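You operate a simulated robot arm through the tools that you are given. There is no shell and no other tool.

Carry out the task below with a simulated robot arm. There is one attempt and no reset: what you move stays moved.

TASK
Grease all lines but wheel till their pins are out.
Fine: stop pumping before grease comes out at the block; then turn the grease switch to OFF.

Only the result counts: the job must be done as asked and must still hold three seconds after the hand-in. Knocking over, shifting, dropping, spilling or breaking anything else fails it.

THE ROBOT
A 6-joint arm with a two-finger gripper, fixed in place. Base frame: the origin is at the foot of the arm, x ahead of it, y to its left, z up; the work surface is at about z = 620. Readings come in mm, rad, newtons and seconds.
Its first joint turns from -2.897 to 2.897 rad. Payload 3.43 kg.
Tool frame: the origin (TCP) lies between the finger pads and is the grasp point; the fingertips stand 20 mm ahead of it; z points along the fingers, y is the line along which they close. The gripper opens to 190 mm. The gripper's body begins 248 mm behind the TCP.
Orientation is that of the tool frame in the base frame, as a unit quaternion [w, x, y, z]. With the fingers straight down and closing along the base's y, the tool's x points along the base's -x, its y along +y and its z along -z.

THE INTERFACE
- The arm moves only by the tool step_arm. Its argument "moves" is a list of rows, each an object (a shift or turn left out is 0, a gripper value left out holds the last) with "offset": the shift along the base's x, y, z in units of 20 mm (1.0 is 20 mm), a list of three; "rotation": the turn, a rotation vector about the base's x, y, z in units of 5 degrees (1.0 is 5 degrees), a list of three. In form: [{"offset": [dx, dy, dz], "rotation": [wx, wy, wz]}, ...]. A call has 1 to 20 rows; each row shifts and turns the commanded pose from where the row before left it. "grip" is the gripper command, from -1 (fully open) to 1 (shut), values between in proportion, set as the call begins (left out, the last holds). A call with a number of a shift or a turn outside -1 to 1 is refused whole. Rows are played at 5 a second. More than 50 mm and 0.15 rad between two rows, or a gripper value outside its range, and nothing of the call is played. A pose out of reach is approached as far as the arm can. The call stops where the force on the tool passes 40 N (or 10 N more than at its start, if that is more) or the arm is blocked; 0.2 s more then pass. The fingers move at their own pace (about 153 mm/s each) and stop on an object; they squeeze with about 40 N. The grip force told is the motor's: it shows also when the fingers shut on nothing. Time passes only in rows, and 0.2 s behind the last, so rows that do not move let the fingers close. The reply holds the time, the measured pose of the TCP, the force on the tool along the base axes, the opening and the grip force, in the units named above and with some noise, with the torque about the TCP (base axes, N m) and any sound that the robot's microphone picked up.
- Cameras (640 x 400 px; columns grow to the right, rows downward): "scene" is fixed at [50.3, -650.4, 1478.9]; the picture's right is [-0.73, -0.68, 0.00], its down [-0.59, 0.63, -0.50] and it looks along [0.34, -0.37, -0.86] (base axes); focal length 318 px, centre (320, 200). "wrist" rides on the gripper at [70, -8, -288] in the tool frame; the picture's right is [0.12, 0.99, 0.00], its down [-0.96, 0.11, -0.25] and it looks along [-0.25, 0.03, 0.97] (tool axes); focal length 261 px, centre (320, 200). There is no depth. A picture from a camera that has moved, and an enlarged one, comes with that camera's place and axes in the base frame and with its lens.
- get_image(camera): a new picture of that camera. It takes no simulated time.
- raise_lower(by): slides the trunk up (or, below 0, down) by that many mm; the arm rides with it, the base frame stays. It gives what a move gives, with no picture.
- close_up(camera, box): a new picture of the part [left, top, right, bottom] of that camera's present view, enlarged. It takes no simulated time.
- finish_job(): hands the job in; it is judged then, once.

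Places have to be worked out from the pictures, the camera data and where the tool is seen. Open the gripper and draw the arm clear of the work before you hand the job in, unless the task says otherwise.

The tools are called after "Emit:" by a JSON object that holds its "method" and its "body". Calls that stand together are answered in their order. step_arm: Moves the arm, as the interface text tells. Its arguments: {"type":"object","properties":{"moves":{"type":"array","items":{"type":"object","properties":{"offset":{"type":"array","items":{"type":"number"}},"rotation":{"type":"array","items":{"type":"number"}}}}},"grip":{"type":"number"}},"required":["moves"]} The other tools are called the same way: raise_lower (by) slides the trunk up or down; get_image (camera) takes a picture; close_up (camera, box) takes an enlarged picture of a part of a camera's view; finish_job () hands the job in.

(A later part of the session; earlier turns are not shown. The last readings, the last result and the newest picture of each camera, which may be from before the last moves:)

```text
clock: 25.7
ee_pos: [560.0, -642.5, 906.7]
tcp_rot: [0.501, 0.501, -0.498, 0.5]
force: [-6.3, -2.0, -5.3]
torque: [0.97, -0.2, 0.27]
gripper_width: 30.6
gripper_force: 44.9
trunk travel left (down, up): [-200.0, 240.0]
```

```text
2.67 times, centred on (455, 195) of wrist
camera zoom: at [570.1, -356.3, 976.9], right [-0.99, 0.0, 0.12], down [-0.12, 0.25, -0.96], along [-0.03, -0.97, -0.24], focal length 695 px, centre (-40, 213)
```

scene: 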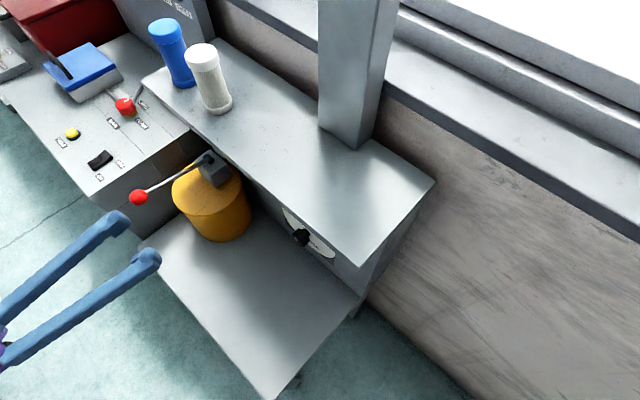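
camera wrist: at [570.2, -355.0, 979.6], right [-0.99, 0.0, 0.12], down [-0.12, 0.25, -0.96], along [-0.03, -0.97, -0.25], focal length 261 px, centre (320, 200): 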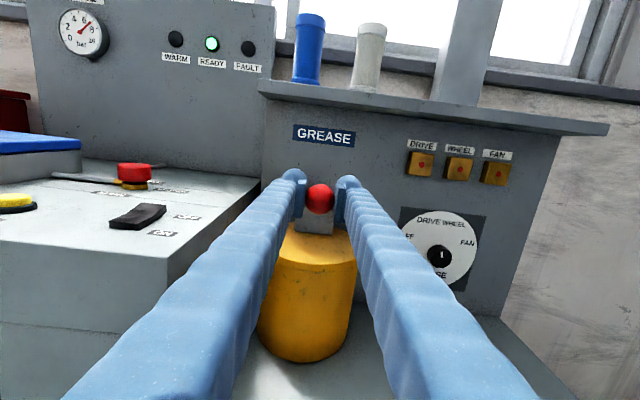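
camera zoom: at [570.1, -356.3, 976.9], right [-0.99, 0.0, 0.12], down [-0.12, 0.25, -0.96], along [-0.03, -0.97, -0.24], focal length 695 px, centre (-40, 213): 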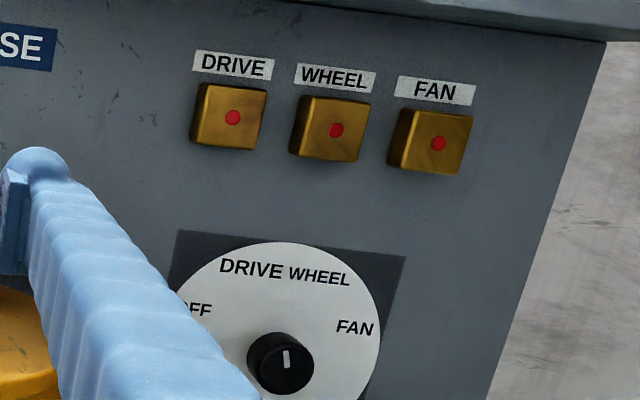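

No upper stop yet and the pins still look flush. I lift further along the arc.

Emit:
{"method": "step_arm", "body": {"moves": [{"offset": [0, -0.16, 0.73]}, {"offset": [0, -0.22, 0.72]}, {"offset": [0, -0.28, 0.7]}]}}

Emit:
{"method": "close_up", "body": {"camera": "scene", "box": [80, 130, 250, 250]}}

Emit:
{"method": "close_up", "body": {"camera": "wrist", "box": [380, 150, 530, 300]}}

```text
clock: 26.1
ee_pos: [560.2, -643.9, 907.7]
tcp_rot: [0.499, 0.506, -0.499, 0.496]
force: [3.6, -0.2, -14.0]
torque: [-0.48, -0.07, 0.21]
gripper_width: 30.4
gripper_force: 44.7
trunk travel left (down, up): [-200.0, 240.0]
stopped in row 1: the force on the tool passed its limit at 46 N (the readings are from after the stop); the commanded pose is now the measured one
```

```text
3.33 times, centred on (165, 190) of scene
camera zoom: at [50.3, -650.4, 1478.9], right [-0.73, -0.68, 0.0], down [-0.59, 0.63, -0.5], along [0.34, -0.37, -0.86], focal length 1059 px, centre (837, 233)
```

zoom: 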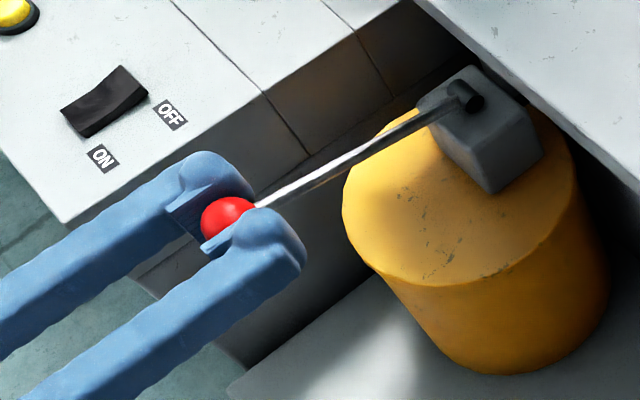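

```text
2.67 times, centred on (455, 225) of wrist
camera zoom: at [569.8, -357.7, 982.3], right [-0.99, -0.01, 0.13], down [-0.13, 0.26, -0.96], along [-0.03, -0.97, -0.26], focal length 695 px, centre (-40, 133)
```

zoom: 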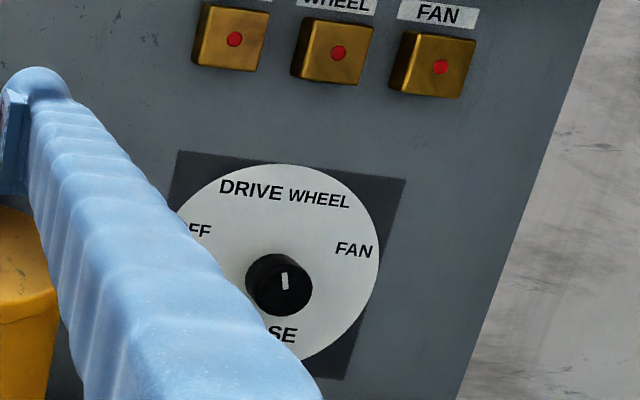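

Upper stop is at z ≈ 908. I zoom on the pins for a baseline after one full stroke.

Emit:
{"method": "close_up", "body": {"camera": "wrist", "box": [445, 145, 565, 195]}}

Emit:
{"method": "step_arm", "body": {"moves": [{"offset": [0, 0.1, -0.75]}, {"offset": [0, 0.03, -0.75]}, {"offset": [0, -0.03, -0.75]}, {"offset": [0, -0.1, -0.74]}, {"offset": [0, -0.12, -0.6]}]}}

Emit:
{"method": "close_up", "body": {"camera": "scene", "box": [80, 130, 250, 250]}}

Emit:
{"method": "close_up", "body": {"camera": "wrist", "box": [380, 20, 530, 170]}}

```text
5.33 times, centred on (505, 170) of wrist
camera zoom: at [569.8, -357.7, 982.3], right [-0.99, -0.01, 0.13], down [-0.13, 0.26, -0.96], along [-0.03, -0.97, -0.26], focal length 1390 px, centre (-667, 360)
```

zoom: 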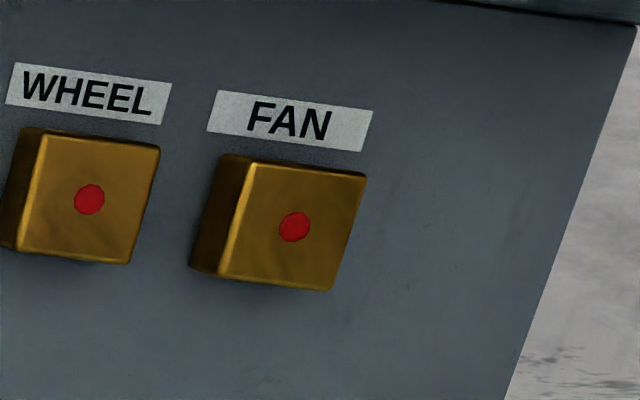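

```text
clock: 27.3
ee_pos: [559.9, -645.6, 840.3]
tcp_rot: [0.5, 0.504, -0.499, 0.497]
force: [4.9, 5.6, 9.6]
torque: [-0.99, 0.07, -0.13]
gripper_width: 30.5
gripper_force: 45.1
trunk travel left (down, up): [-200.0, 240.0]
```

```text
3.33 times, centred on (165, 190) of scene
camera zoom: at [50.3, -650.4, 1478.9], right [-0.73, -0.68, 0.0], down [-0.59, 0.63, -0.5], along [0.34, -0.37, -0.86], focal length 1059 px, centre (837, 233)
```

zoom: 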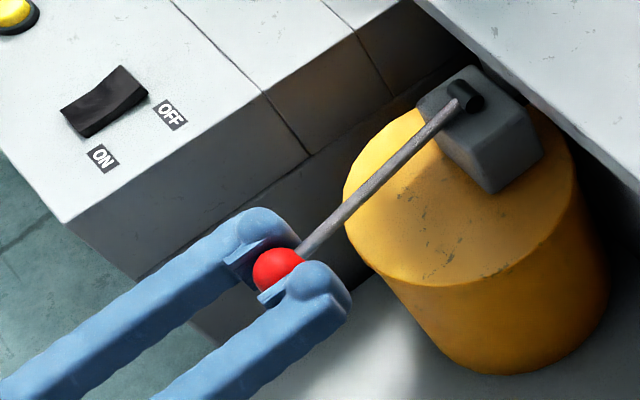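

```text
2.67 times, centred on (455, 95) of wrist
camera zoom: at [569.9, -358.8, 911.9], right [-0.99, 0.0, 0.13], down [-0.12, 0.25, -0.96], along [-0.03, -0.97, -0.25], focal length 695 px, centre (-40, 480)
```

zoom: 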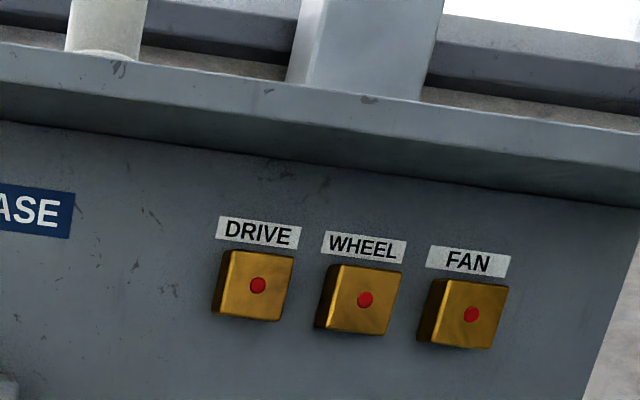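

Force is still low at z = 840, so I continue down in small steps to find the true lower stop.

Emit:
{"method": "step_arm", "body": {"moves": [{"offset": [0, -0.05, -0.35]}, {"offset": [0, -0.08, -0.35]}, {"offset": [0, -0.1, -0.35]}, {"offset": [0, -0.1, -0.35]}]}}

Emit:
{"method": "close_up", "body": {"camera": "wrist", "box": [380, 10, 530, 160]}}

```text
clock: 27.9
ee_pos: [560.9, -646.8, 831.7]
tcp_rot: [0.502, 0.501, -0.497, 0.5]
force: [-6.7, 22.6, 13.2]
torque: [0.18, 0.22, -0.26]
gripper_width: 30.4
gripper_force: 44.3
trunk travel left (down, up): [-200.0, 240.0]
stopped in row 3: the force on the tool passed its limit at 44 N (the readings are from after the stop); the commanded pose is now the measured one
```

```text
2.67 times, centred on (455, 85) of wrist
camera zoom: at [569.8, -359.9, 901.8], right [-0.99, 0.0, 0.13], down [-0.12, 0.24, -0.96], along [-0.03, -0.97, -0.24], focal length 695 px, centre (-40, 507)
```

zoom: 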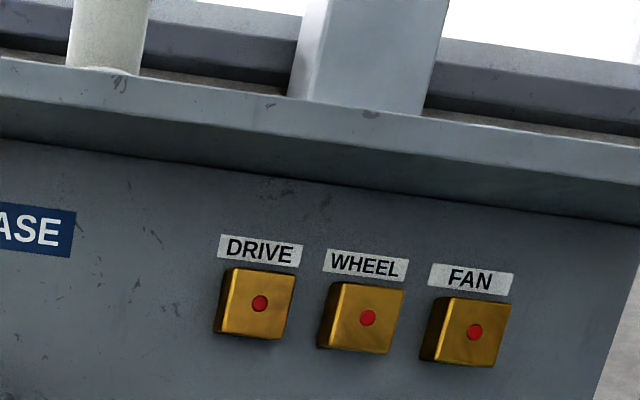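

Lower stop confirmed at z ≈ 832. I zoom tightly on the pins for any change.

Emit:
{"method": "close_up", "body": {"camera": "wrist", "box": [455, 100, 575, 155]}}

Emit:
{"method": "close_up", "body": {"camera": "wrist", "box": [455, 105, 500, 145]}}

```text
5.33 times, centred on (515, 128) of wrist
camera zoom: at [569.8, -359.9, 901.8], right [-0.99, 0.0, 0.13], down [-0.12, 0.24, -0.96], along [-0.03, -0.97, -0.24], focal length 1390 px, centre (-720, 587)
```

zoom: 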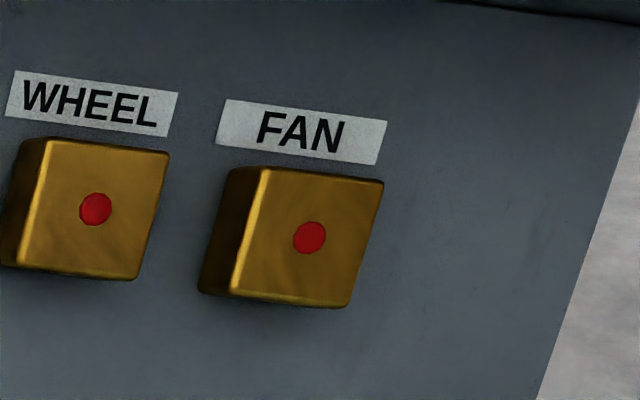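

```text
10.00 times, centred on (478, 125) of wrist
camera zoom: at [569.8, -359.9, 901.8], right [-0.99, 0.0, 0.13], down [-0.12, 0.24, -0.96], along [-0.03, -0.97, -0.24], focal length 2606 px, centre (-1255, 950)
```

zoom: 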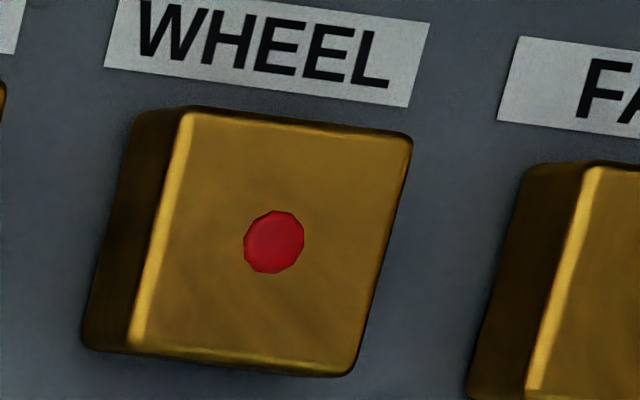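

I missed the DRIVE block; I zoom on it properly.

Emit:
{"method": "close_up", "body": {"camera": "wrist", "box": [408, 100, 454, 146]}}

```text
8.70 times, centred on (431, 123) of wrist
camera zoom: at [569.8, -359.9, 901.8], right [-0.99, 0.0, 0.13], down [-0.12, 0.24, -0.96], along [-0.03, -0.97, -0.24], focal length 2266 px, centre (-645, 870)
```

zoom: 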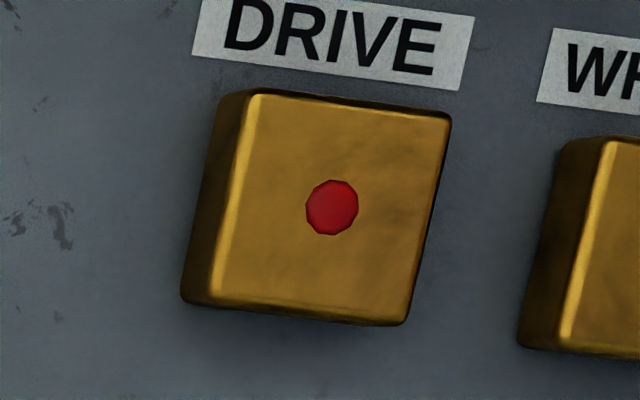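

The DRIVE pin is still flush after two down-strokes. I complete the up-stroke and make another down-stroke, then check.

Emit:
{"method": "step_arm", "body": {"moves": [{"offset": [0, 0.25, 0.73]}, {"offset": [0, 0.1, 0.74]}, {"offset": [0, 0.03, 0.75]}, {"offset": [0, -0.03, 0.75]}, {"offset": [0, -0.1, 0.76]}, {"offset": [0, 0, 0]}]}}

Emit:
{"method": "close_up", "body": {"camera": "wrist", "box": [395, 140, 515, 190]}}

```text
clock: 29.3
ee_pos: [559.7, -644.2, 904.6]
tcp_rot: [0.502, 0.503, -0.497, 0.498]
force: [-11.9, 6.6, -3.5]
torque: [0.95, 0.08, 0.06]
gripper_width: 30.5
gripper_force: 44.5
trunk travel left (down, up): [-200.0, 240.0]
```

```text
5.33 times, centred on (455, 165) of wrist
camera zoom: at [569.9, -356.5, 975.3], right [-0.99, 0.0, 0.13], down [-0.12, 0.25, -0.96], along [-0.03, -0.97, -0.25], focal length 1390 px, centre (-400, 387)
```

zoom: 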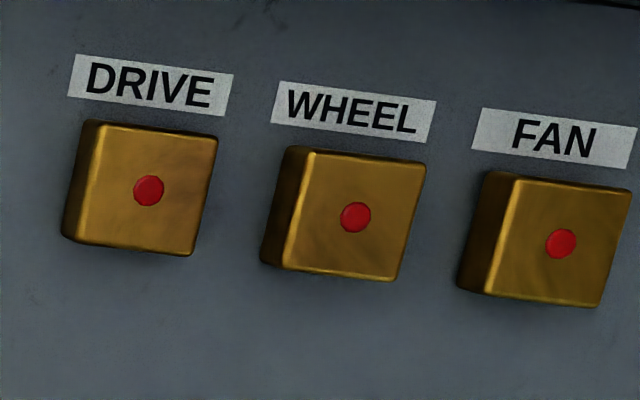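

All three pins are still flush. I do another full stroke, top stop to bottom stop.

Emit:
{"method": "step_arm", "body": {"moves": [{"offset": [0, 0, 0.15]}, {"offset": [0, 0.1, -0.75]}, {"offset": [0, 0.03, -0.75]}, {"offset": [0, -0.03, -0.75]}, {"offset": [0, -0.08, -0.74]}, {"offset": [0, -0.1, -0.72]}, {}]}}

Emit:
{"method": "close_up", "body": {"camera": "wrist", "box": [410, 95, 530, 145]}}

```text
clock: 30.9
ee_pos: [559.9, -646.6, 832.9]
tcp_rot: [0.501, 0.502, -0.498, 0.498]
force: [-10.2, -12.8, 12.3]
torque: [-0.64, -0.06, 0.06]
gripper_width: 30.5
gripper_force: 45.1
trunk travel left (down, up): [-200.0, 240.0]
```

```text
5.33 times, centred on (470, 120) of wrist
camera zoom: at [570.0, -358.5, 904.1], right [-0.99, 0.0, 0.12], down [-0.12, 0.25, -0.96], along [-0.03, -0.97, -0.25], focal length 1390 px, centre (-480, 627)
```

zoom: 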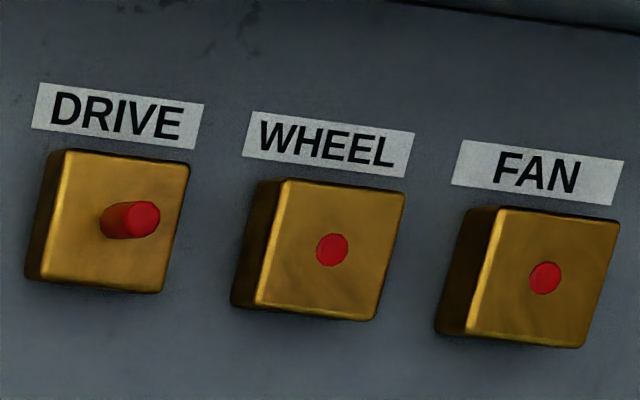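

The DRIVE pin has popped out on the third down-stroke. I release the lever where it is (no more pumping on DRIVE), back off, and return to the dial.

Emit:
{"method": "step_arm", "body": {"grip": 0.05, "moves": [{}, {}, {"offset": [0, 0.95, 0]}, {"offset": [0, 0.95, 0]}, {"offset": [0, 0.95, 0]}, {"offset": [0, 0.95, 0]}]}}

Emit:
{"method": "get_image", "body": {"camera": "wrist"}}

Emit:
{"method": "close_up", "body": {"camera": "scene", "box": [80, 130, 250, 250]}}

```text
clock: 32.3
ee_pos: [560.9, -568.7, 833.0]
tcp_rot: [0.501, 0.503, -0.498, 0.499]
force: [-0.9, 0.2, -0.1]
torque: [-0.02, 0.01, 0.02]
gripper_width: 90.4
gripper_force: 0.0
trunk travel left (down, up): [-200.0, 240.0]
```

```text
taken
camera wrist: at [570.8, -282.2, 902.7], right [-0.99, 0.0, 0.13], down [-0.12, 0.25, -0.96], along [-0.03, -0.97, -0.25], focal length 261 px, centre (320, 200)
```

wrist: 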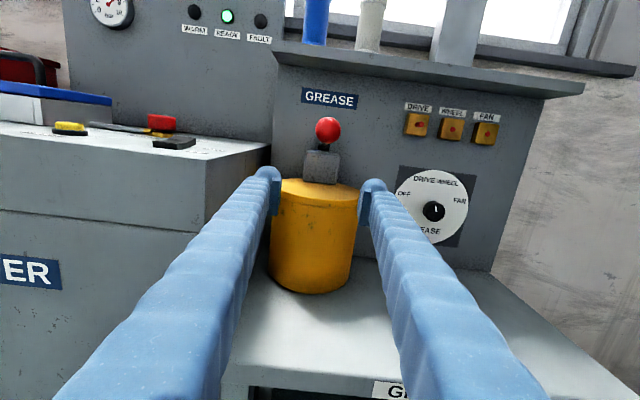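

```text
3.33 times, centred on (165, 190) of scene
camera zoom: at [50.3, -650.4, 1478.9], right [-0.73, -0.68, 0.0], down [-0.59, 0.63, -0.5], along [0.34, -0.37, -0.86], focal length 1059 px, centre (837, 233)
```

zoom: 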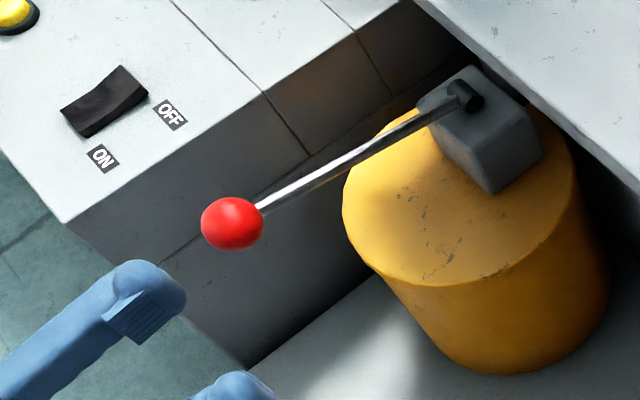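

The lever springs back to the top by itself. Now I move across to the dial, staying clear of the pot and lever, and check the pins again.

Emit:
{"method": "close_up", "body": {"camera": "wrist", "box": [390, 90, 510, 150]}}

Emit:
{"method": "step_arm", "body": {"moves": [{"offset": [-0.95, 0, -0.23]}, {"offset": [-0.95, 0, -0.23]}, {"offset": [-0.95, 0, -0.23]}, {"offset": [-0.95, 0, -0.23]}, {"offset": [-0.95, 0, -0.23]}, {"offset": [-0.95, -0.3, -0.23]}, {"offset": [-0.95, -0.6, -0.23]}, {"offset": [-0.95, -0.9, -0.23]}, {"offset": [-0.95, -0.9, -0.23]}, {"offset": [-0.95, -0.9, -0.23]}, {"offset": [-0.95, -0.9, -0.23]}, {"offset": [-0.95, -0.9, -0.23]}, {"offset": [-0.95, -0.9, -0.23]}, {"offset": [-0.9, -0.5, -0.23]}]}}

Emit:
{"method": "get_image", "body": {"camera": "wrist"}}

```text
5.33 times, centred on (450, 120) of wrist
camera zoom: at [570.8, -282.2, 902.7], right [-0.99, 0.0, 0.13], down [-0.12, 0.25, -0.96], along [-0.03, -0.97, -0.25], focal length 1390 px, centre (-373, 627)
```

zoom: 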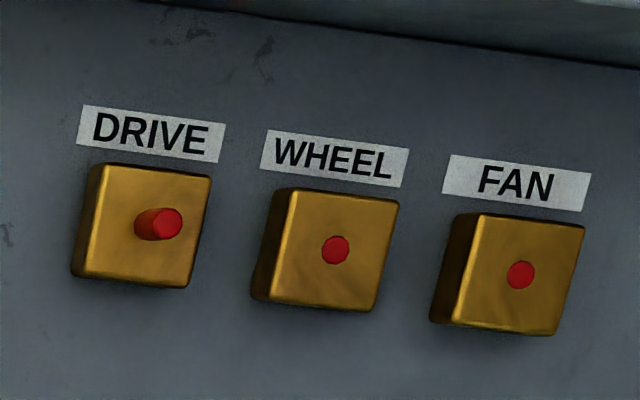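

```text
clock: 35.3
ee_pos: [294.1, -705.5, 768.4]
tcp_rot: [0.501, 0.503, -0.497, 0.499]
force: [-0.6, 0.2, 1.0]
torque: [0.01, 0.01, 0.0]
gripper_width: 90.2
gripper_force: 0.1
trunk travel left (down, up): [-200.0, 240.0]
```

```text
taken
camera wrist: at [304.3, -417.7, 839.4], right [-0.99, 0.0, 0.13], down [-0.12, 0.25, -0.96], along [-0.03, -0.97, -0.25], focal length 261 px, centre (320, 200)
```

wrist: 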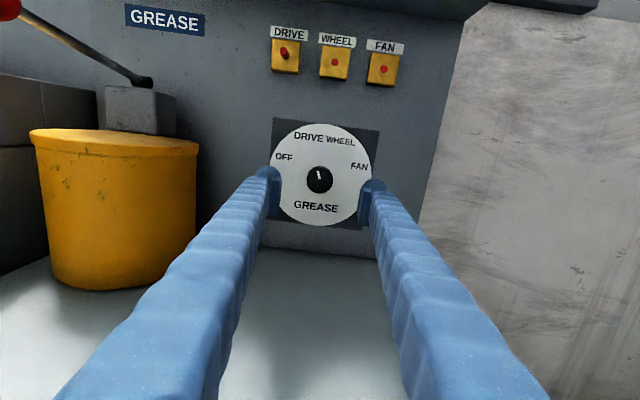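

DRIVE's pin is still out and the others are flush. I zoom on the knob to measure its present angle and centre.

Emit:
{"method": "close_up", "body": {"camera": "wrist", "box": [265, 120, 375, 230]}}

Emit:
{"method": "close_up", "body": {"camera": "wrist", "box": [304, 163, 334, 193]}}

```text
3.64 times, centred on (320, 175) of wrist
camera zoom: at [304.3, -417.7, 839.4], right [-0.99, 0.0, 0.13], down [-0.12, 0.25, -0.96], along [-0.03, -0.97, -0.25], focal length 948 px, centre (320, 291)
```

zoom: 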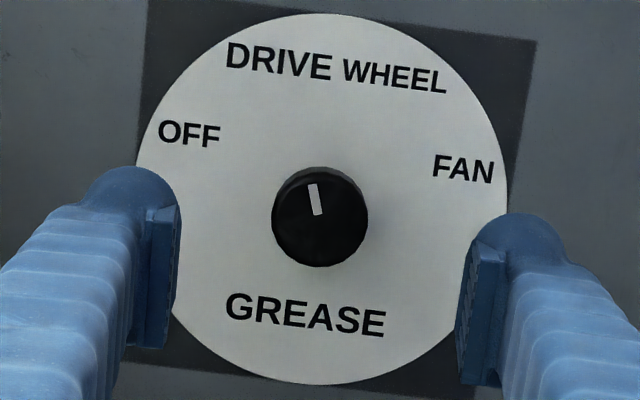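

```text
13.33 times, centred on (319, 178) of wrist
camera zoom: at [304.3, -417.7, 839.4], right [-0.99, 0.0, 0.13], down [-0.12, 0.25, -0.96], along [-0.03, -0.97, -0.25], focal length 3475 px, centre (333, 493)
```

zoom: 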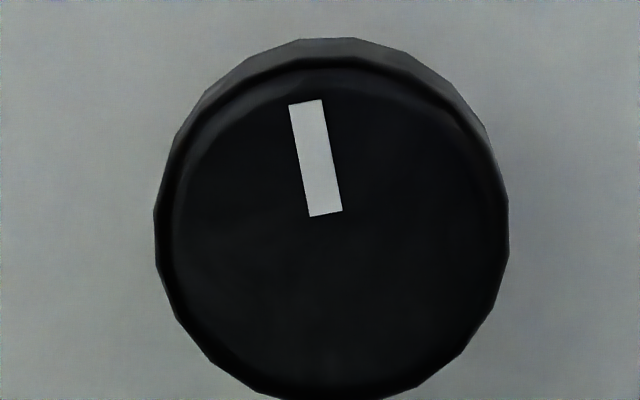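

The knob's axis is at about (295.7, 765.5) in x/z with the mark at about 17.5° left, so FAN (70° right) needs roughly 88° clockwise. I pre-roll the tool +40° so the turn stays in a comfortable range, and then advance onto the knob.

Emit:
{"method": "step_arm", "body": {"moves": [{"offset": [0.08, 0, -0.14], "rotation": [0, 1, 0]}, {"rotation": [0, 1, 0]}, {"rotation": [0, 1, 0]}, {"rotation": [0, 1, 0]}, {"rotation": [0, 1, 0]}, {"rotation": [0, 1, 0]}, {"rotation": [0, 1, 0]}, {"rotation": [0, 1, 0]}, {"offset": [0, -0.9, 0]}, {"offset": [0, -0.9, 0]}, {"offset": [0, -0.9, 0]}, {"offset": [0, -0.9, 0]}, {"offset": [0, -0.9, 0]}, {"offset": [0, -0.9, 0]}, {"offset": [0, -0.9, 0]}]}}

Emit:
{"method": "close_up", "body": {"camera": "wrist", "box": [200, 60, 440, 260]}}

```text
clock: 38.5
ee_pos: [297.7, -831.8, 765.4]
tcp_rot: [0.641, 0.644, -0.295, 0.297]
force: [0.1, 1.1, -0.1]
torque: [-0.01, 0.0, 0.01]
gripper_width: 90.2
gripper_force: 0.0
trunk travel left (down, up): [-200.0, 240.0]
```

```text
2.00 times, centred on (320, 160) of wrist
camera zoom: at [350.0, -544.6, 814.8], right [-0.68, 0.0, 0.73], down [-0.71, 0.25, -0.66], along [-0.18, -0.97, -0.17], focal length 521 px, centre (320, 280)
```

zoom: 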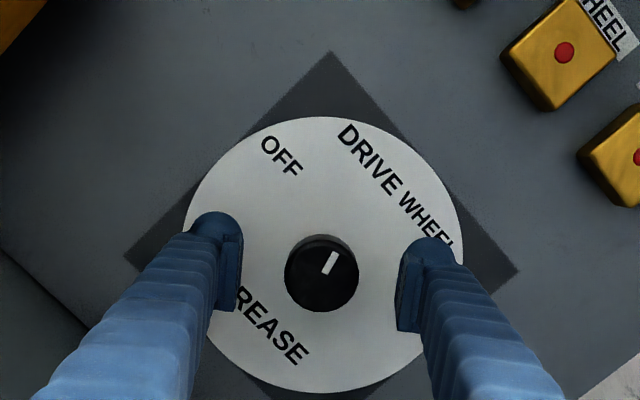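

Alignment is good to about 2 mm; I nudge x by -1.6 mm and y by -4 mm and close on the knob.

Emit:
{"method": "step_arm", "body": {"moves": [{"offset": [-0.08, -0.2, 0]}]}}

Emit:
{"method": "step_arm", "body": {"grip": 1, "moves": [{}, {}, {}]}}

Emit:
{"method": "close_up", "body": {"camera": "wrist", "box": [200, 60, 440, 260]}}

```text
clock: 38.9
ee_pos: [295.2, -834.5, 764.9]
tcp_rot: [0.641, 0.643, -0.296, 0.296]
force: [-0.3, 0.7, -0.2]
torque: [0.0, -0.02, 0.01]
gripper_width: 90.3
gripper_force: 0.1
trunk travel left (down, up): [-200.0, 240.0]
```

```text
clock: 39.7
ee_pos: [295.4, -834.9, 766.7]
tcp_rot: [0.641, 0.643, -0.295, 0.297]
force: [-0.9, -0.9, 0.2]
torque: [-0.03, -0.01, 0.0]
gripper_width: 42.8
gripper_force: 45.0
trunk travel left (down, up): [-200.0, 240.0]
```

```text
2.00 times, centred on (320, 160) of wrist
camera zoom: at [348.6, -548.4, 815.0], right [-0.68, 0.0, 0.73], down [-0.71, 0.25, -0.66], along [-0.18, -0.97, -0.17], focal length 521 px, centre (320, 280)
```

zoom: 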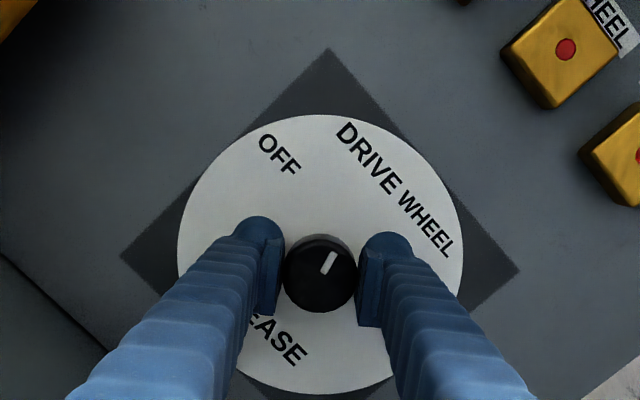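

Closed with almost no side force. I turn 88° clockwise to FAN.

Emit:
{"method": "step_arm", "body": {"moves": [{"rotation": [0, -0.98, 0]}, {"rotation": [0, -0.98, 0]}, {"rotation": [0, -0.98, 0]}, {"rotation": [0, -0.98, 0]}, {"rotation": [0, -0.98, 0]}, {"rotation": [0, -0.98, 0]}, {"rotation": [0, -0.98, 0]}, {"rotation": [0, -0.98, 0]}, {"rotation": [0, -0.98, 0]}, {"rotation": [0, -0.98, 0]}, {"rotation": [0, -0.98, 0]}, {"rotation": [0, -0.98, 0]}, {"rotation": [0, -0.98, 0]}, {"rotation": [0, -0.98, 0]}, {"rotation": [0, -0.98, 0]}, {"rotation": [0, -0.98, 0]}, {"rotation": [0, -0.98, 0]}, {"rotation": [0, -0.98, 0]}]}}

Emit:
{"method": "close_up", "body": {"camera": "wrist", "box": [200, 60, 440, 260]}}

```text
clock: 43.5
ee_pos: [294.9, -835.1, 764.6]
tcp_rot: [0.253, 0.256, -0.659, 0.661]
force: [-8.1, 5.3, -4.2]
torque: [-0.09, 0.84, -0.22]
gripper_width: 42.6
gripper_force: 44.9
trunk travel left (down, up): [-200.0, 240.0]
```

```text
2.00 times, centred on (320, 160) of wrist
camera zoom: at [249.3, -548.6, 819.1], right [-0.75, 0.0, -0.66], down [0.64, 0.25, -0.73], along [0.16, -0.97, -0.19], focal length 521 px, centre (320, 280)
```

zoom: 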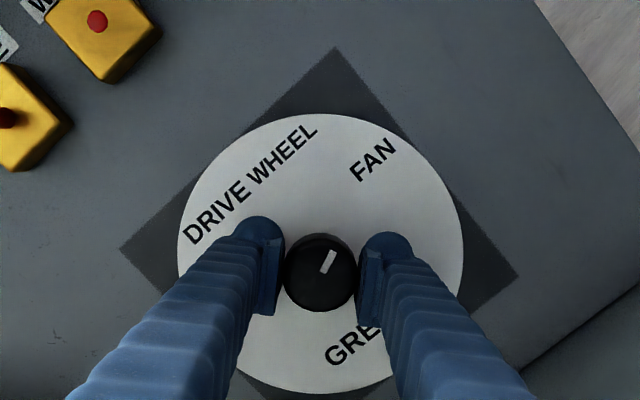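

The mark now points at FAN with small side forces. I release, check, and back off.

Emit:
{"method": "step_arm", "body": {"grip": 0.05, "moves": [{}, {}]}}

Emit:
{"method": "close_up", "body": {"camera": "wrist", "box": [200, 60, 440, 260]}}

Emit:
{"method": "step_arm", "body": {"moves": [{"offset": [0, 0.9, 0]}, {"offset": [0, 0.9, 0]}, {"offset": [0, 0.9, 0]}, {"offset": [0, 0.9, 0.1], "rotation": [0, 0.96, 0]}, {"offset": [0, 0.9, 0.2], "rotation": [0, 0.96, 0]}, {"offset": [0, 0.9, 0.3], "rotation": [0, 0.96, 0]}, {"offset": [0, 0.9, 0.4], "rotation": [0, 0.96, 0]}, {"offset": [0, 0.4, 0.5], "rotation": [0, 0.96, 0]}, {"offset": [0, 0, 0.7], "rotation": [0, 0.96, 0]}, {"offset": [0, 0, 0.8], "rotation": [0, 0.96, 0]}, {"offset": [0, 0, 0.8], "rotation": [0, 0.96, 0]}, {"offset": [0, 0, 0.8], "rotation": [0, 0.96, 0]}, {"offset": [0, 0, 0.8], "rotation": [0, 0.96, 0]}]}}

Emit:
{"method": "get_image", "body": {"camera": "wrist"}}

Emit:
{"method": "close_up", "body": {"camera": "wrist", "box": [272, 180, 372, 280]}}

```text
clock: 44.1
ee_pos: [295.0, -836.1, 766.9]
tcp_rot: [0.253, 0.256, -0.658, 0.661]
force: [-0.6, 0.5, -0.7]
torque: [0.0, -0.03, 0.02]
gripper_width: 90.3
gripper_force: 0.1
trunk travel left (down, up): [-200.0, 240.0]
```

```text
2.00 times, centred on (320, 160) of wrist
camera zoom: at [250.0, -548.8, 819.5], right [-0.75, 0.0, -0.66], down [0.64, 0.25, -0.73], along [0.17, -0.97, -0.18], focal length 521 px, centre (320, 280)
```

zoom: 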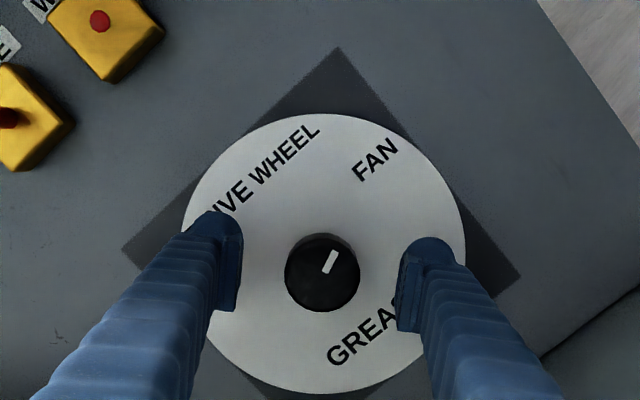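

```text
clock: 46.9
ee_pos: [295.7, -699.4, 873.3]
tcp_rot: [0.501, 0.5, -0.5, 0.499]
force: [-0.3, -0.8, 1.0]
torque: [0.02, -0.01, 0.02]
gripper_width: 90.0
gripper_force: 0.1
trunk travel left (down, up): [-200.0, 240.0]
```

```text
taken
camera wrist: at [305.1, -413.9, 944.1], right [-0.99, 0.0, 0.12], down [-0.12, 0.25, -0.96], along [-0.03, -0.97, -0.25], focal length 261 px, centre (320, 200)
```

wrist: 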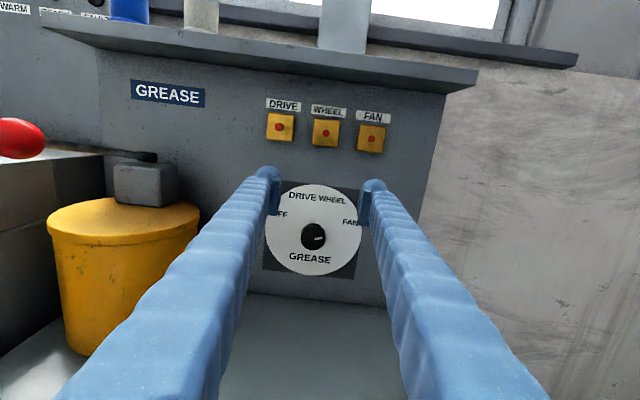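

```text
4.00 times, centred on (322, 230) of wrist
camera zoom: at [305.1, -413.9, 944.1], right [-0.99, 0.0, 0.12], down [-0.12, 0.25, -0.96], along [-0.03, -0.97, -0.25], focal length 1043 px, centre (312, 80)
```

zoom: 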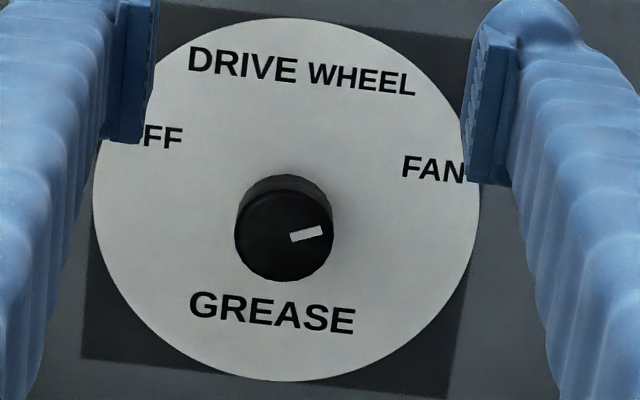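

The mark now stands about 69° right of up, on FAN. I go back to the lever by the same path and onto the ball.

Emit:
{"method": "step_arm", "body": {"moves": [{"offset": [0.96, 0.39, 0.07]}, {"offset": [0.96, 0.39, 0.07]}, {"offset": [0.96, 0.39, 0.07]}, {"offset": [0.96, 0.39, 0.07]}, {"offset": [0.96, 0.39, 0.07]}, {"offset": [0.96, 0.39, 0.07]}, {"offset": [0.96, 0.39, 0.07]}, {"offset": [0.96, 0.39, 0.07]}, {"offset": [0.83, 1.0, 0]}, {"offset": [0.83, 1.0, 0]}, {"offset": [0.83, 1.0, 0]}, {"offset": [0.78, 0, 0.29]}, {"offset": [0.78, 0, 0.29]}, {"offset": [0.78, 0, 0.29]}, {"offset": [0.75, 0, 0.29]}, {"offset": [0, -0.8, 0]}, {"offset": [0, -0.8, 0]}, {"offset": [0, -0.8, 0]}, {"offset": [0, -0.8, 0]}]}}

Emit:
{"method": "close_up", "body": {"camera": "scene", "box": [80, 130, 250, 250]}}

Emit:
{"method": "get_image", "body": {"camera": "wrist"}}

```text
clock: 50.9
ee_pos: [561.8, -643.0, 908.3]
tcp_rot: [0.5, 0.502, -0.498, 0.499]
force: [0.1, -0.4, -0.5]
torque: [-0.01, -0.01, 0.0]
gripper_width: 90.1
gripper_force: 0.0
trunk travel left (down, up): [-200.0, 240.0]
```

```text
3.33 times, centred on (165, 190) of scene
camera zoom: at [50.3, -650.4, 1478.9], right [-0.73, -0.68, 0.0], down [-0.59, 0.63, -0.5], along [0.34, -0.37, -0.86], focal length 1059 px, centre (837, 233)
```

zoom: 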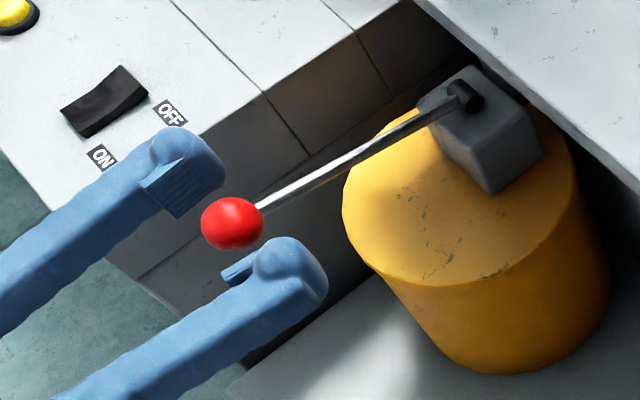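

```text
taken
camera wrist: at [571.1, -356.6, 979.4], right [-0.99, 0.0, 0.12], down [-0.12, 0.25, -0.96], along [-0.03, -0.97, -0.25], focal length 261 px, centre (320, 200)
```

wrist: 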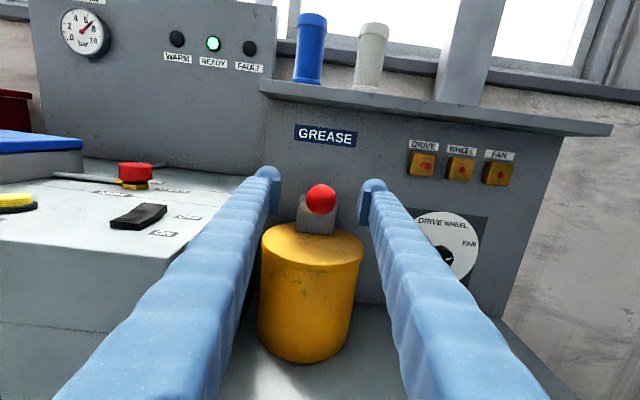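

In position on the ball. I grip it and make the first FAN down-stroke.

Emit:
{"method": "step_arm", "body": {"grip": 1, "moves": [{}, {}, {}, {"offset": [0, 0.08, -0.75]}, {"offset": [0, 0.03, -0.75]}, {"offset": [0, -0.03, -0.75]}, {"offset": [0, -0.08, -0.74]}, {"offset": [0, -0.1, -0.72]}, {}]}}

Emit:
{"method": "close_up", "body": {"camera": "wrist", "box": [410, 95, 530, 145]}}

```text
clock: 52.9
ee_pos: [561.6, -645.4, 833.6]
tcp_rot: [0.499, 0.501, -0.499, 0.501]
force: [-9.7, -6.3, 11.4]
torque: [-0.72, -0.03, 0.1]
gripper_width: 30.4
gripper_force: 45.1
trunk travel left (down, up): [-200.0, 240.0]
```

```text
5.33 times, centred on (470, 120) of wrist
camera zoom: at [569.5, -359.0, 904.2], right [-0.99, 0.0, 0.12], down [-0.12, 0.25, -0.96], along [-0.03, -0.97, -0.25], focal length 1390 px, centre (-480, 627)
```

zoom: 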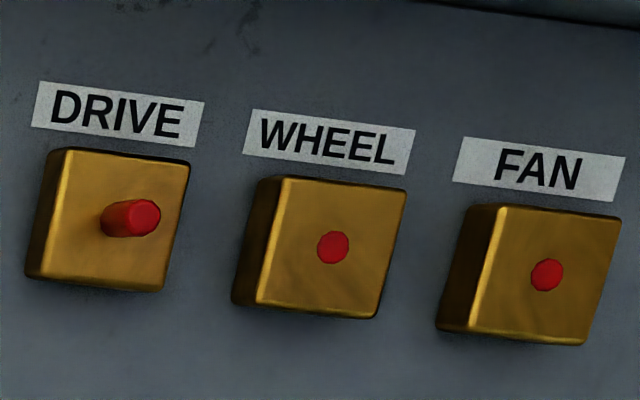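

First FAN stroke done; its pin is still flush. I do the up-stroke and a second down-stroke, then check.

Emit:
{"method": "step_arm", "body": {"moves": [{"offset": [0, 0.1, 0.72]}, {"offset": [0, 0.08, 0.74]}, {"offset": [0, 0.03, 0.75]}, {"offset": [0, -0.03, 0.75]}, {"offset": [0, -0.08, 0.75]}, {}, {"offset": [0, 0.08, -0.75]}, {"offset": [0, 0.03, -0.75]}, {"offset": [0, -0.03, -0.75]}, {"offset": [0, -0.08, -0.74]}, {"offset": [0, -0.1, -0.72]}, {}]}}

Emit:
{"method": "close_up", "body": {"camera": "wrist", "box": [410, 95, 530, 145]}}

```text
clock: 55.5
ee_pos: [561.4, -645.2, 834.2]
tcp_rot: [0.5, 0.501, -0.499, 0.5]
force: [-13.9, -10.1, 11.5]
torque: [-0.73, -0.07, 0.08]
gripper_width: 30.4
gripper_force: 44.5
trunk travel left (down, up): [-200.0, 240.0]
```

```text
5.33 times, centred on (470, 120) of wrist
camera zoom: at [569.4, -357.7, 905.2], right [-0.99, 0.0, 0.12], down [-0.12, 0.25, -0.96], along [-0.03, -0.97, -0.25], focal length 1390 px, centre (-480, 627)
```

zoom: 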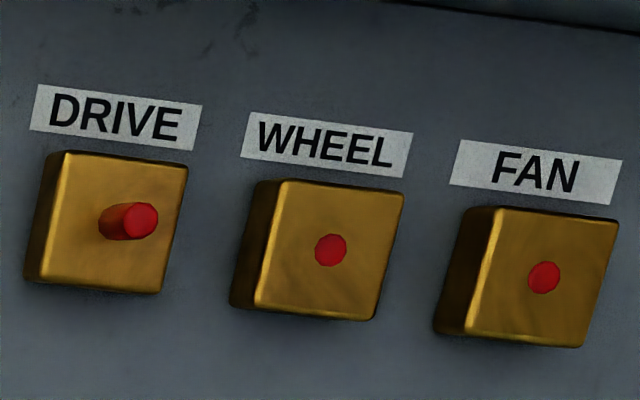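

FAN still flush after two strokes. I make the third stroke.

Emit:
{"method": "step_arm", "body": {"moves": [{"offset": [0, 0.1, 0.72]}, {"offset": [0, 0.08, 0.74]}, {"offset": [0, 0.03, 0.75]}, {"offset": [0, -0.03, 0.75]}, {"offset": [0, -0.08, 0.75]}, {}, {"offset": [0, 0.08, -0.75]}, {"offset": [0, 0.03, -0.75]}, {"offset": [0, -0.03, -0.75]}, {"offset": [0, -0.08, -0.74]}, {"offset": [0, -0.1, -0.74]}, {}]}}

Emit:
{"method": "close_up", "body": {"camera": "wrist", "box": [410, 95, 530, 145]}}

```text
clock: 58.1
ee_pos: [559.5, -644.4, 834.8]
tcp_rot: [0.499, 0.502, -0.498, 0.501]
force: [-4.6, -4.4, 11.6]
torque: [-0.77, -0.07, 0.07]
gripper_width: 30.4
gripper_force: 45.0
trunk travel left (down, up): [-200.0, 240.0]
```

```text
5.33 times, centred on (470, 120) of wrist
camera zoom: at [569.2, -357.7, 904.3], right [-0.99, 0.0, 0.12], down [-0.12, 0.25, -0.96], along [-0.03, -0.97, -0.25], focal length 1390 px, centre (-480, 627)
```

zoom: 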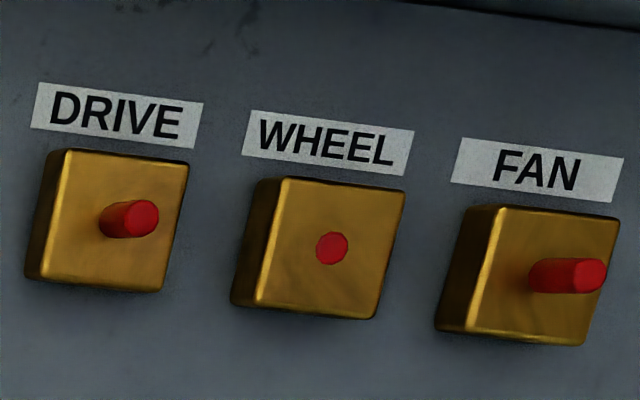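

The FAN pin is out and WHEEL is still flush. I stop pumping: release the lever, back off and return to the dial.

Emit:
{"method": "step_arm", "body": {"grip": 0.05, "moves": [{}, {}, {"offset": [0, 0.95, 0]}, {"offset": [0, 0.95, 0]}, {"offset": [0, 0.95, 0]}, {"offset": [0, 0.95, 0]}]}}

Emit:
{"method": "close_up", "body": {"camera": "wrist", "box": [390, 90, 510, 150]}}

Emit:
{"method": "step_arm", "body": {"moves": [{"offset": [-0.95, 0, -0.24]}, {"offset": [-0.95, 0, -0.24]}, {"offset": [-0.95, 0, -0.24]}, {"offset": [-0.95, 0, -0.24]}, {"offset": [-0.95, 0, -0.24]}, {"offset": [-0.95, -0.3, -0.24]}, {"offset": [-0.95, -0.6, -0.24]}, {"offset": [-0.95, -0.9, -0.24]}, {"offset": [-0.95, -0.9, -0.24]}, {"offset": [-0.95, -0.9, -0.24]}, {"offset": [-0.95, -0.9, -0.24]}, {"offset": [-0.95, -0.9, -0.24]}, {"offset": [-0.95, -0.9, -0.24]}, {"offset": [-0.9, -0.5, -0.24]}]}}

Emit:
{"method": "get_image", "body": {"camera": "wrist"}}

Emit:
{"method": "get_image", "body": {"camera": "scene"}}

```text
clock: 59.5
ee_pos: [561.5, -569.3, 832.5]
tcp_rot: [0.5, 0.502, -0.499, 0.499]
force: [0.6, 0.5, -0.6]
torque: [0.0, 0.0, -0.03]
gripper_width: 90.1
gripper_force: 0.0
trunk travel left (down, up): [-200.0, 240.0]
```

```text
5.33 times, centred on (450, 120) of wrist
camera zoom: at [571.3, -282.3, 902.5], right [-0.99, 0.0, 0.12], down [-0.12, 0.25, -0.96], along [-0.03, -0.97, -0.25], focal length 1390 px, centre (-373, 627)
```

zoom: 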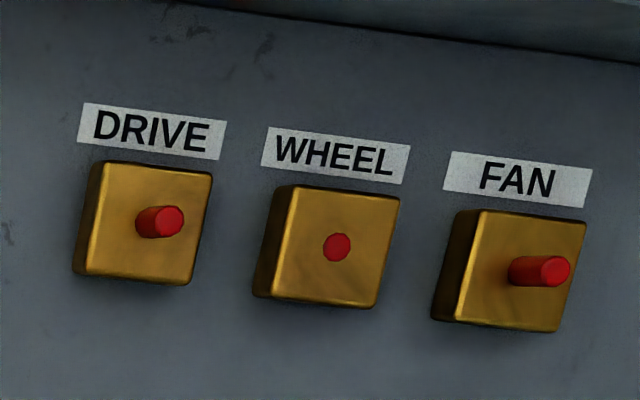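

```text
clock: 62.5
ee_pos: [295.9, -703.7, 768.0]
tcp_rot: [0.5, 0.502, -0.498, 0.5]
force: [-0.4, -0.2, 0.1]
torque: [0.03, 0.03, -0.05]
gripper_width: 90.3
gripper_force: 0.0
trunk travel left (down, up): [-200.0, 240.0]
```

```text
taken
camera wrist: at [305.3, -416.9, 839.0], right [-0.99, 0.0, 0.12], down [-0.12, 0.25, -0.96], along [-0.03, -0.97, -0.25], focal length 261 px, centre (320, 200)
```

wrist: 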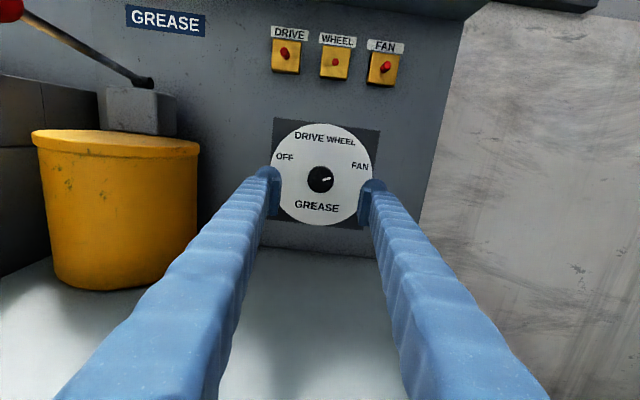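

```text
taken
```

scene: 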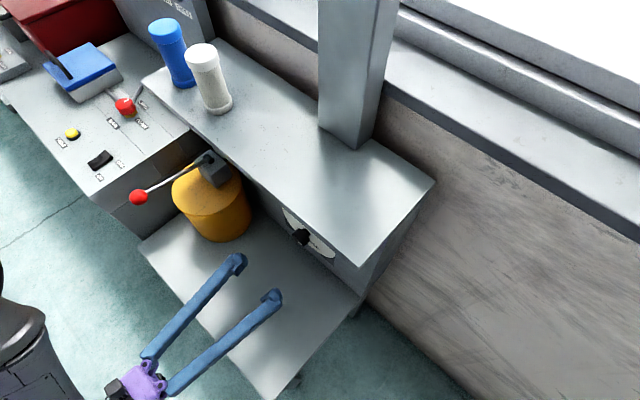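

Both pins stay out. I pre-roll the tool -80° so the full 139° counter-clockwise turn to OFF fits in one grasp.

Emit:
{"method": "step_arm", "body": {"moves": [{"offset": [-0.02, 0, -0.1], "rotation": [0, -1, 0]}, {"rotation": [0, -1, 0]}, {"rotation": [0, -1, 0]}, {"rotation": [0, -1, 0]}, {"rotation": [0, -1, 0]}, {"rotation": [0, -1, 0]}, {"rotation": [0, -1, 0]}, {"rotation": [0, -1, 0]}, {"rotation": [0, -1, 0]}, {"rotation": [0, -1, 0]}, {"rotation": [0, -1, 0]}, {"rotation": [0, -1, 0]}, {"rotation": [0, -1, 0]}, {"rotation": [0, -1, 0]}, {"rotation": [0, -1, 0]}, {"rotation": [0, -1, 0]}]}}

Emit:
{"method": "step_arm", "body": {"moves": [{"offset": [0, -0.9, 0]}, {"offset": [0, -0.9, 0]}, {"offset": [0, -0.9, 0]}, {"offset": [0, -0.9, 0]}, {"offset": [0, -0.9, 0]}, {"offset": [0, -0.9, 0]}, {"offset": [0, -0.9, 0]}, {"offset": [0, -0.2, 0]}]}}

Emit:
{"method": "close_up", "body": {"camera": "wrist", "box": [200, 60, 440, 260]}}

```text
clock: 65.9
ee_pos: [295.1, -704.6, 764.8]
tcp_rot: [0.062, 0.062, -0.704, 0.705]
force: [0.1, 0.4, -0.1]
torque: [-0.03, 0.0, 0.01]
gripper_width: 90.4
gripper_force: 0.0
trunk travel left (down, up): [-200.0, 240.0]
```

```text
clock: 67.7
ee_pos: [296.7, -836.0, 763.6]
tcp_rot: [0.063, 0.063, -0.703, 0.706]
force: [0.5, -0.3, -0.4]
torque: [-0.02, 0.01, 0.02]
gripper_width: 90.5
gripper_force: 0.0
trunk travel left (down, up): [-200.0, 240.0]
```

```text
2.00 times, centred on (320, 160) of wrist
camera zoom: at [230.0, -548.5, 785.0], right [-0.29, 0.0, -0.96], down [0.93, 0.25, -0.28], along [0.24, -0.97, -0.07], focal length 521 px, centre (320, 280)
```

zoom: 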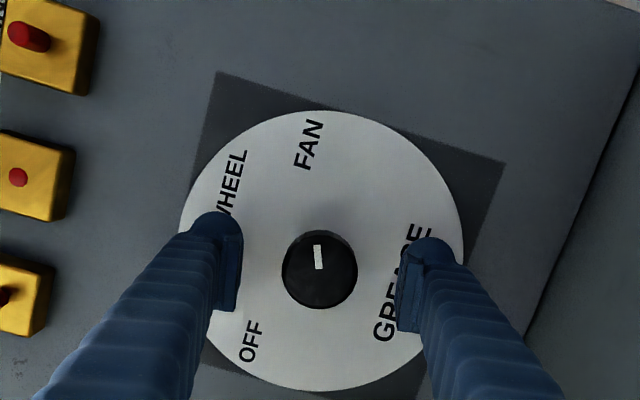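

The knob is centred between the fingers. I close on it.

Emit:
{"method": "step_arm", "body": {"grip": 1, "moves": [{}, {}, {}]}}

Emit:
{"method": "close_up", "body": {"camera": "wrist", "box": [200, 60, 440, 260]}}

```text
clock: 68.5
ee_pos: [295.8, -834.6, 765.4]
tcp_rot: [0.062, 0.061, -0.703, 0.706]
force: [0.2, -4.8, 2.5]
torque: [-0.02, 0.04, 0.03]
gripper_width: 42.2
gripper_force: 44.9
trunk travel left (down, up): [-200.0, 240.0]
```

```text
2.00 times, centred on (320, 160) of wrist
camera zoom: at [230.1, -548.5, 785.1], right [-0.29, 0.0, -0.96], down [0.93, 0.25, -0.28], along [0.24, -0.97, -0.07], focal length 521 px, centre (320, 280)
```

zoom: 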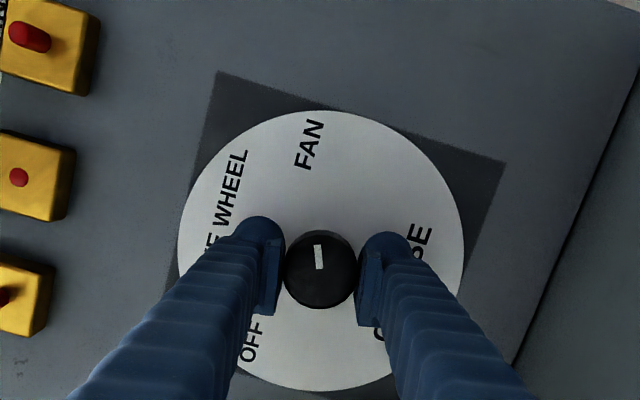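

Gripped. I turn the first 90° counter-clockwise (+y).

Emit:
{"method": "step_arm", "body": {"moves": [{"rotation": [0, 1, 0]}, {"rotation": [0, 1, 0]}, {"rotation": [0, 1, 0]}, {"rotation": [0, 1, 0]}, {"rotation": [0, 1, 0]}, {"rotation": [0, 1, 0]}, {"rotation": [0, 1, 0]}, {"rotation": [0, 1, 0]}, {"rotation": [0, 1, 0]}, {"rotation": [0, 1, 0]}, {"rotation": [0, 1, 0]}, {"rotation": [0, 1, 0]}, {"rotation": [0, 1, 0]}, {"rotation": [0, 1, 0]}, {"rotation": [0, 1, 0]}, {"rotation": [0, 1, 0]}, {"rotation": [0, 1, 0]}, {"rotation": [0, 1, 0]}]}}

Emit:
{"method": "close_up", "body": {"camera": "wrist", "box": [200, 60, 440, 260]}}

```text
clock: 72.3
ee_pos: [294.4, -835.0, 763.7]
tcp_rot: [0.542, 0.544, -0.453, 0.453]
force: [0.3, 4.0, -6.1]
torque: [-0.04, 0.01, -0.06]
gripper_width: 42.2
gripper_force: 45.3
trunk travel left (down, up): [-200.0, 240.0]
```

```text
2.00 times, centred on (320, 160) of wrist
camera zoom: at [316.5, -548.5, 832.6], right [-0.96, 0.0, 0.29], down [-0.29, 0.25, -0.93], along [-0.07, -0.97, -0.24], focal length 521 px, centre (320, 280)
```

zoom: 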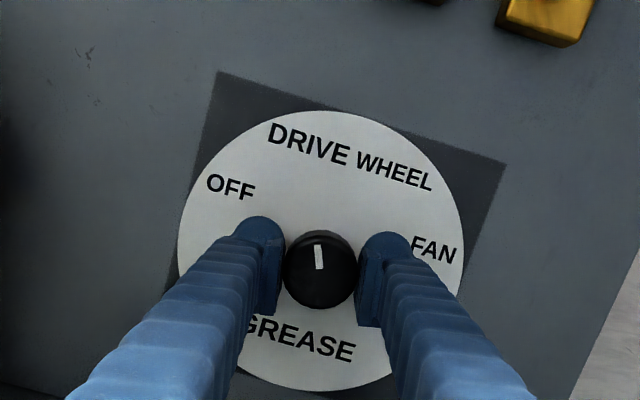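

The knob follows without slip. I turn the remaining ~49° to OFF.

Emit:
{"method": "step_arm", "body": {"moves": [{"rotation": [0, 0.99, 0]}, {"rotation": [0, 0.99, 0]}, {"rotation": [0, 0.99, 0]}, {"rotation": [0, 0.99, 0]}, {"rotation": [0, 0.99, 0]}, {"rotation": [0, 0.99, 0]}, {"rotation": [0, 0.99, 0]}, {"rotation": [0, 0.99, 0]}, {"rotation": [0, 0.99, 0]}, {"rotation": [0, 0.99, 0]}]}}

Emit:
{"method": "close_up", "body": {"camera": "wrist", "box": [200, 60, 440, 260]}}

```text
clock: 74.5
ee_pos: [294.8, -835.0, 764.2]
tcp_rot: [0.682, 0.683, -0.184, 0.186]
force: [-12.4, -0.5, -1.6]
torque: [-0.08, -0.94, -0.21]
gripper_width: 42.3
gripper_force: 45.1
trunk travel left (down, up): [-200.0, 240.0]
```

```text
2.00 times, centred on (320, 160) of wrist
camera zoom: at [361.1, -548.4, 794.4], right [-0.4, 0.0, 0.92], down [-0.89, 0.25, -0.39], along [-0.23, -0.97, -0.1], focal length 521 px, centre (320, 280)
```

zoom: 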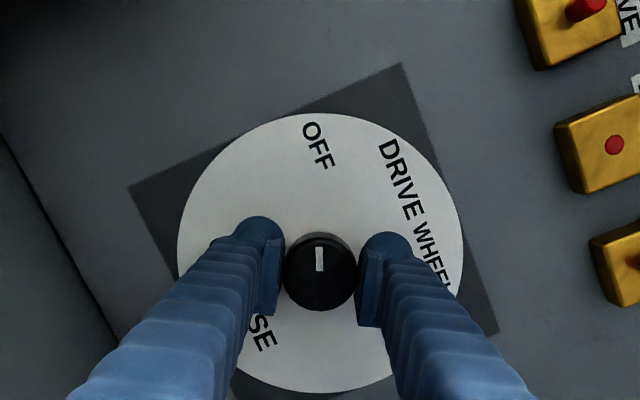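

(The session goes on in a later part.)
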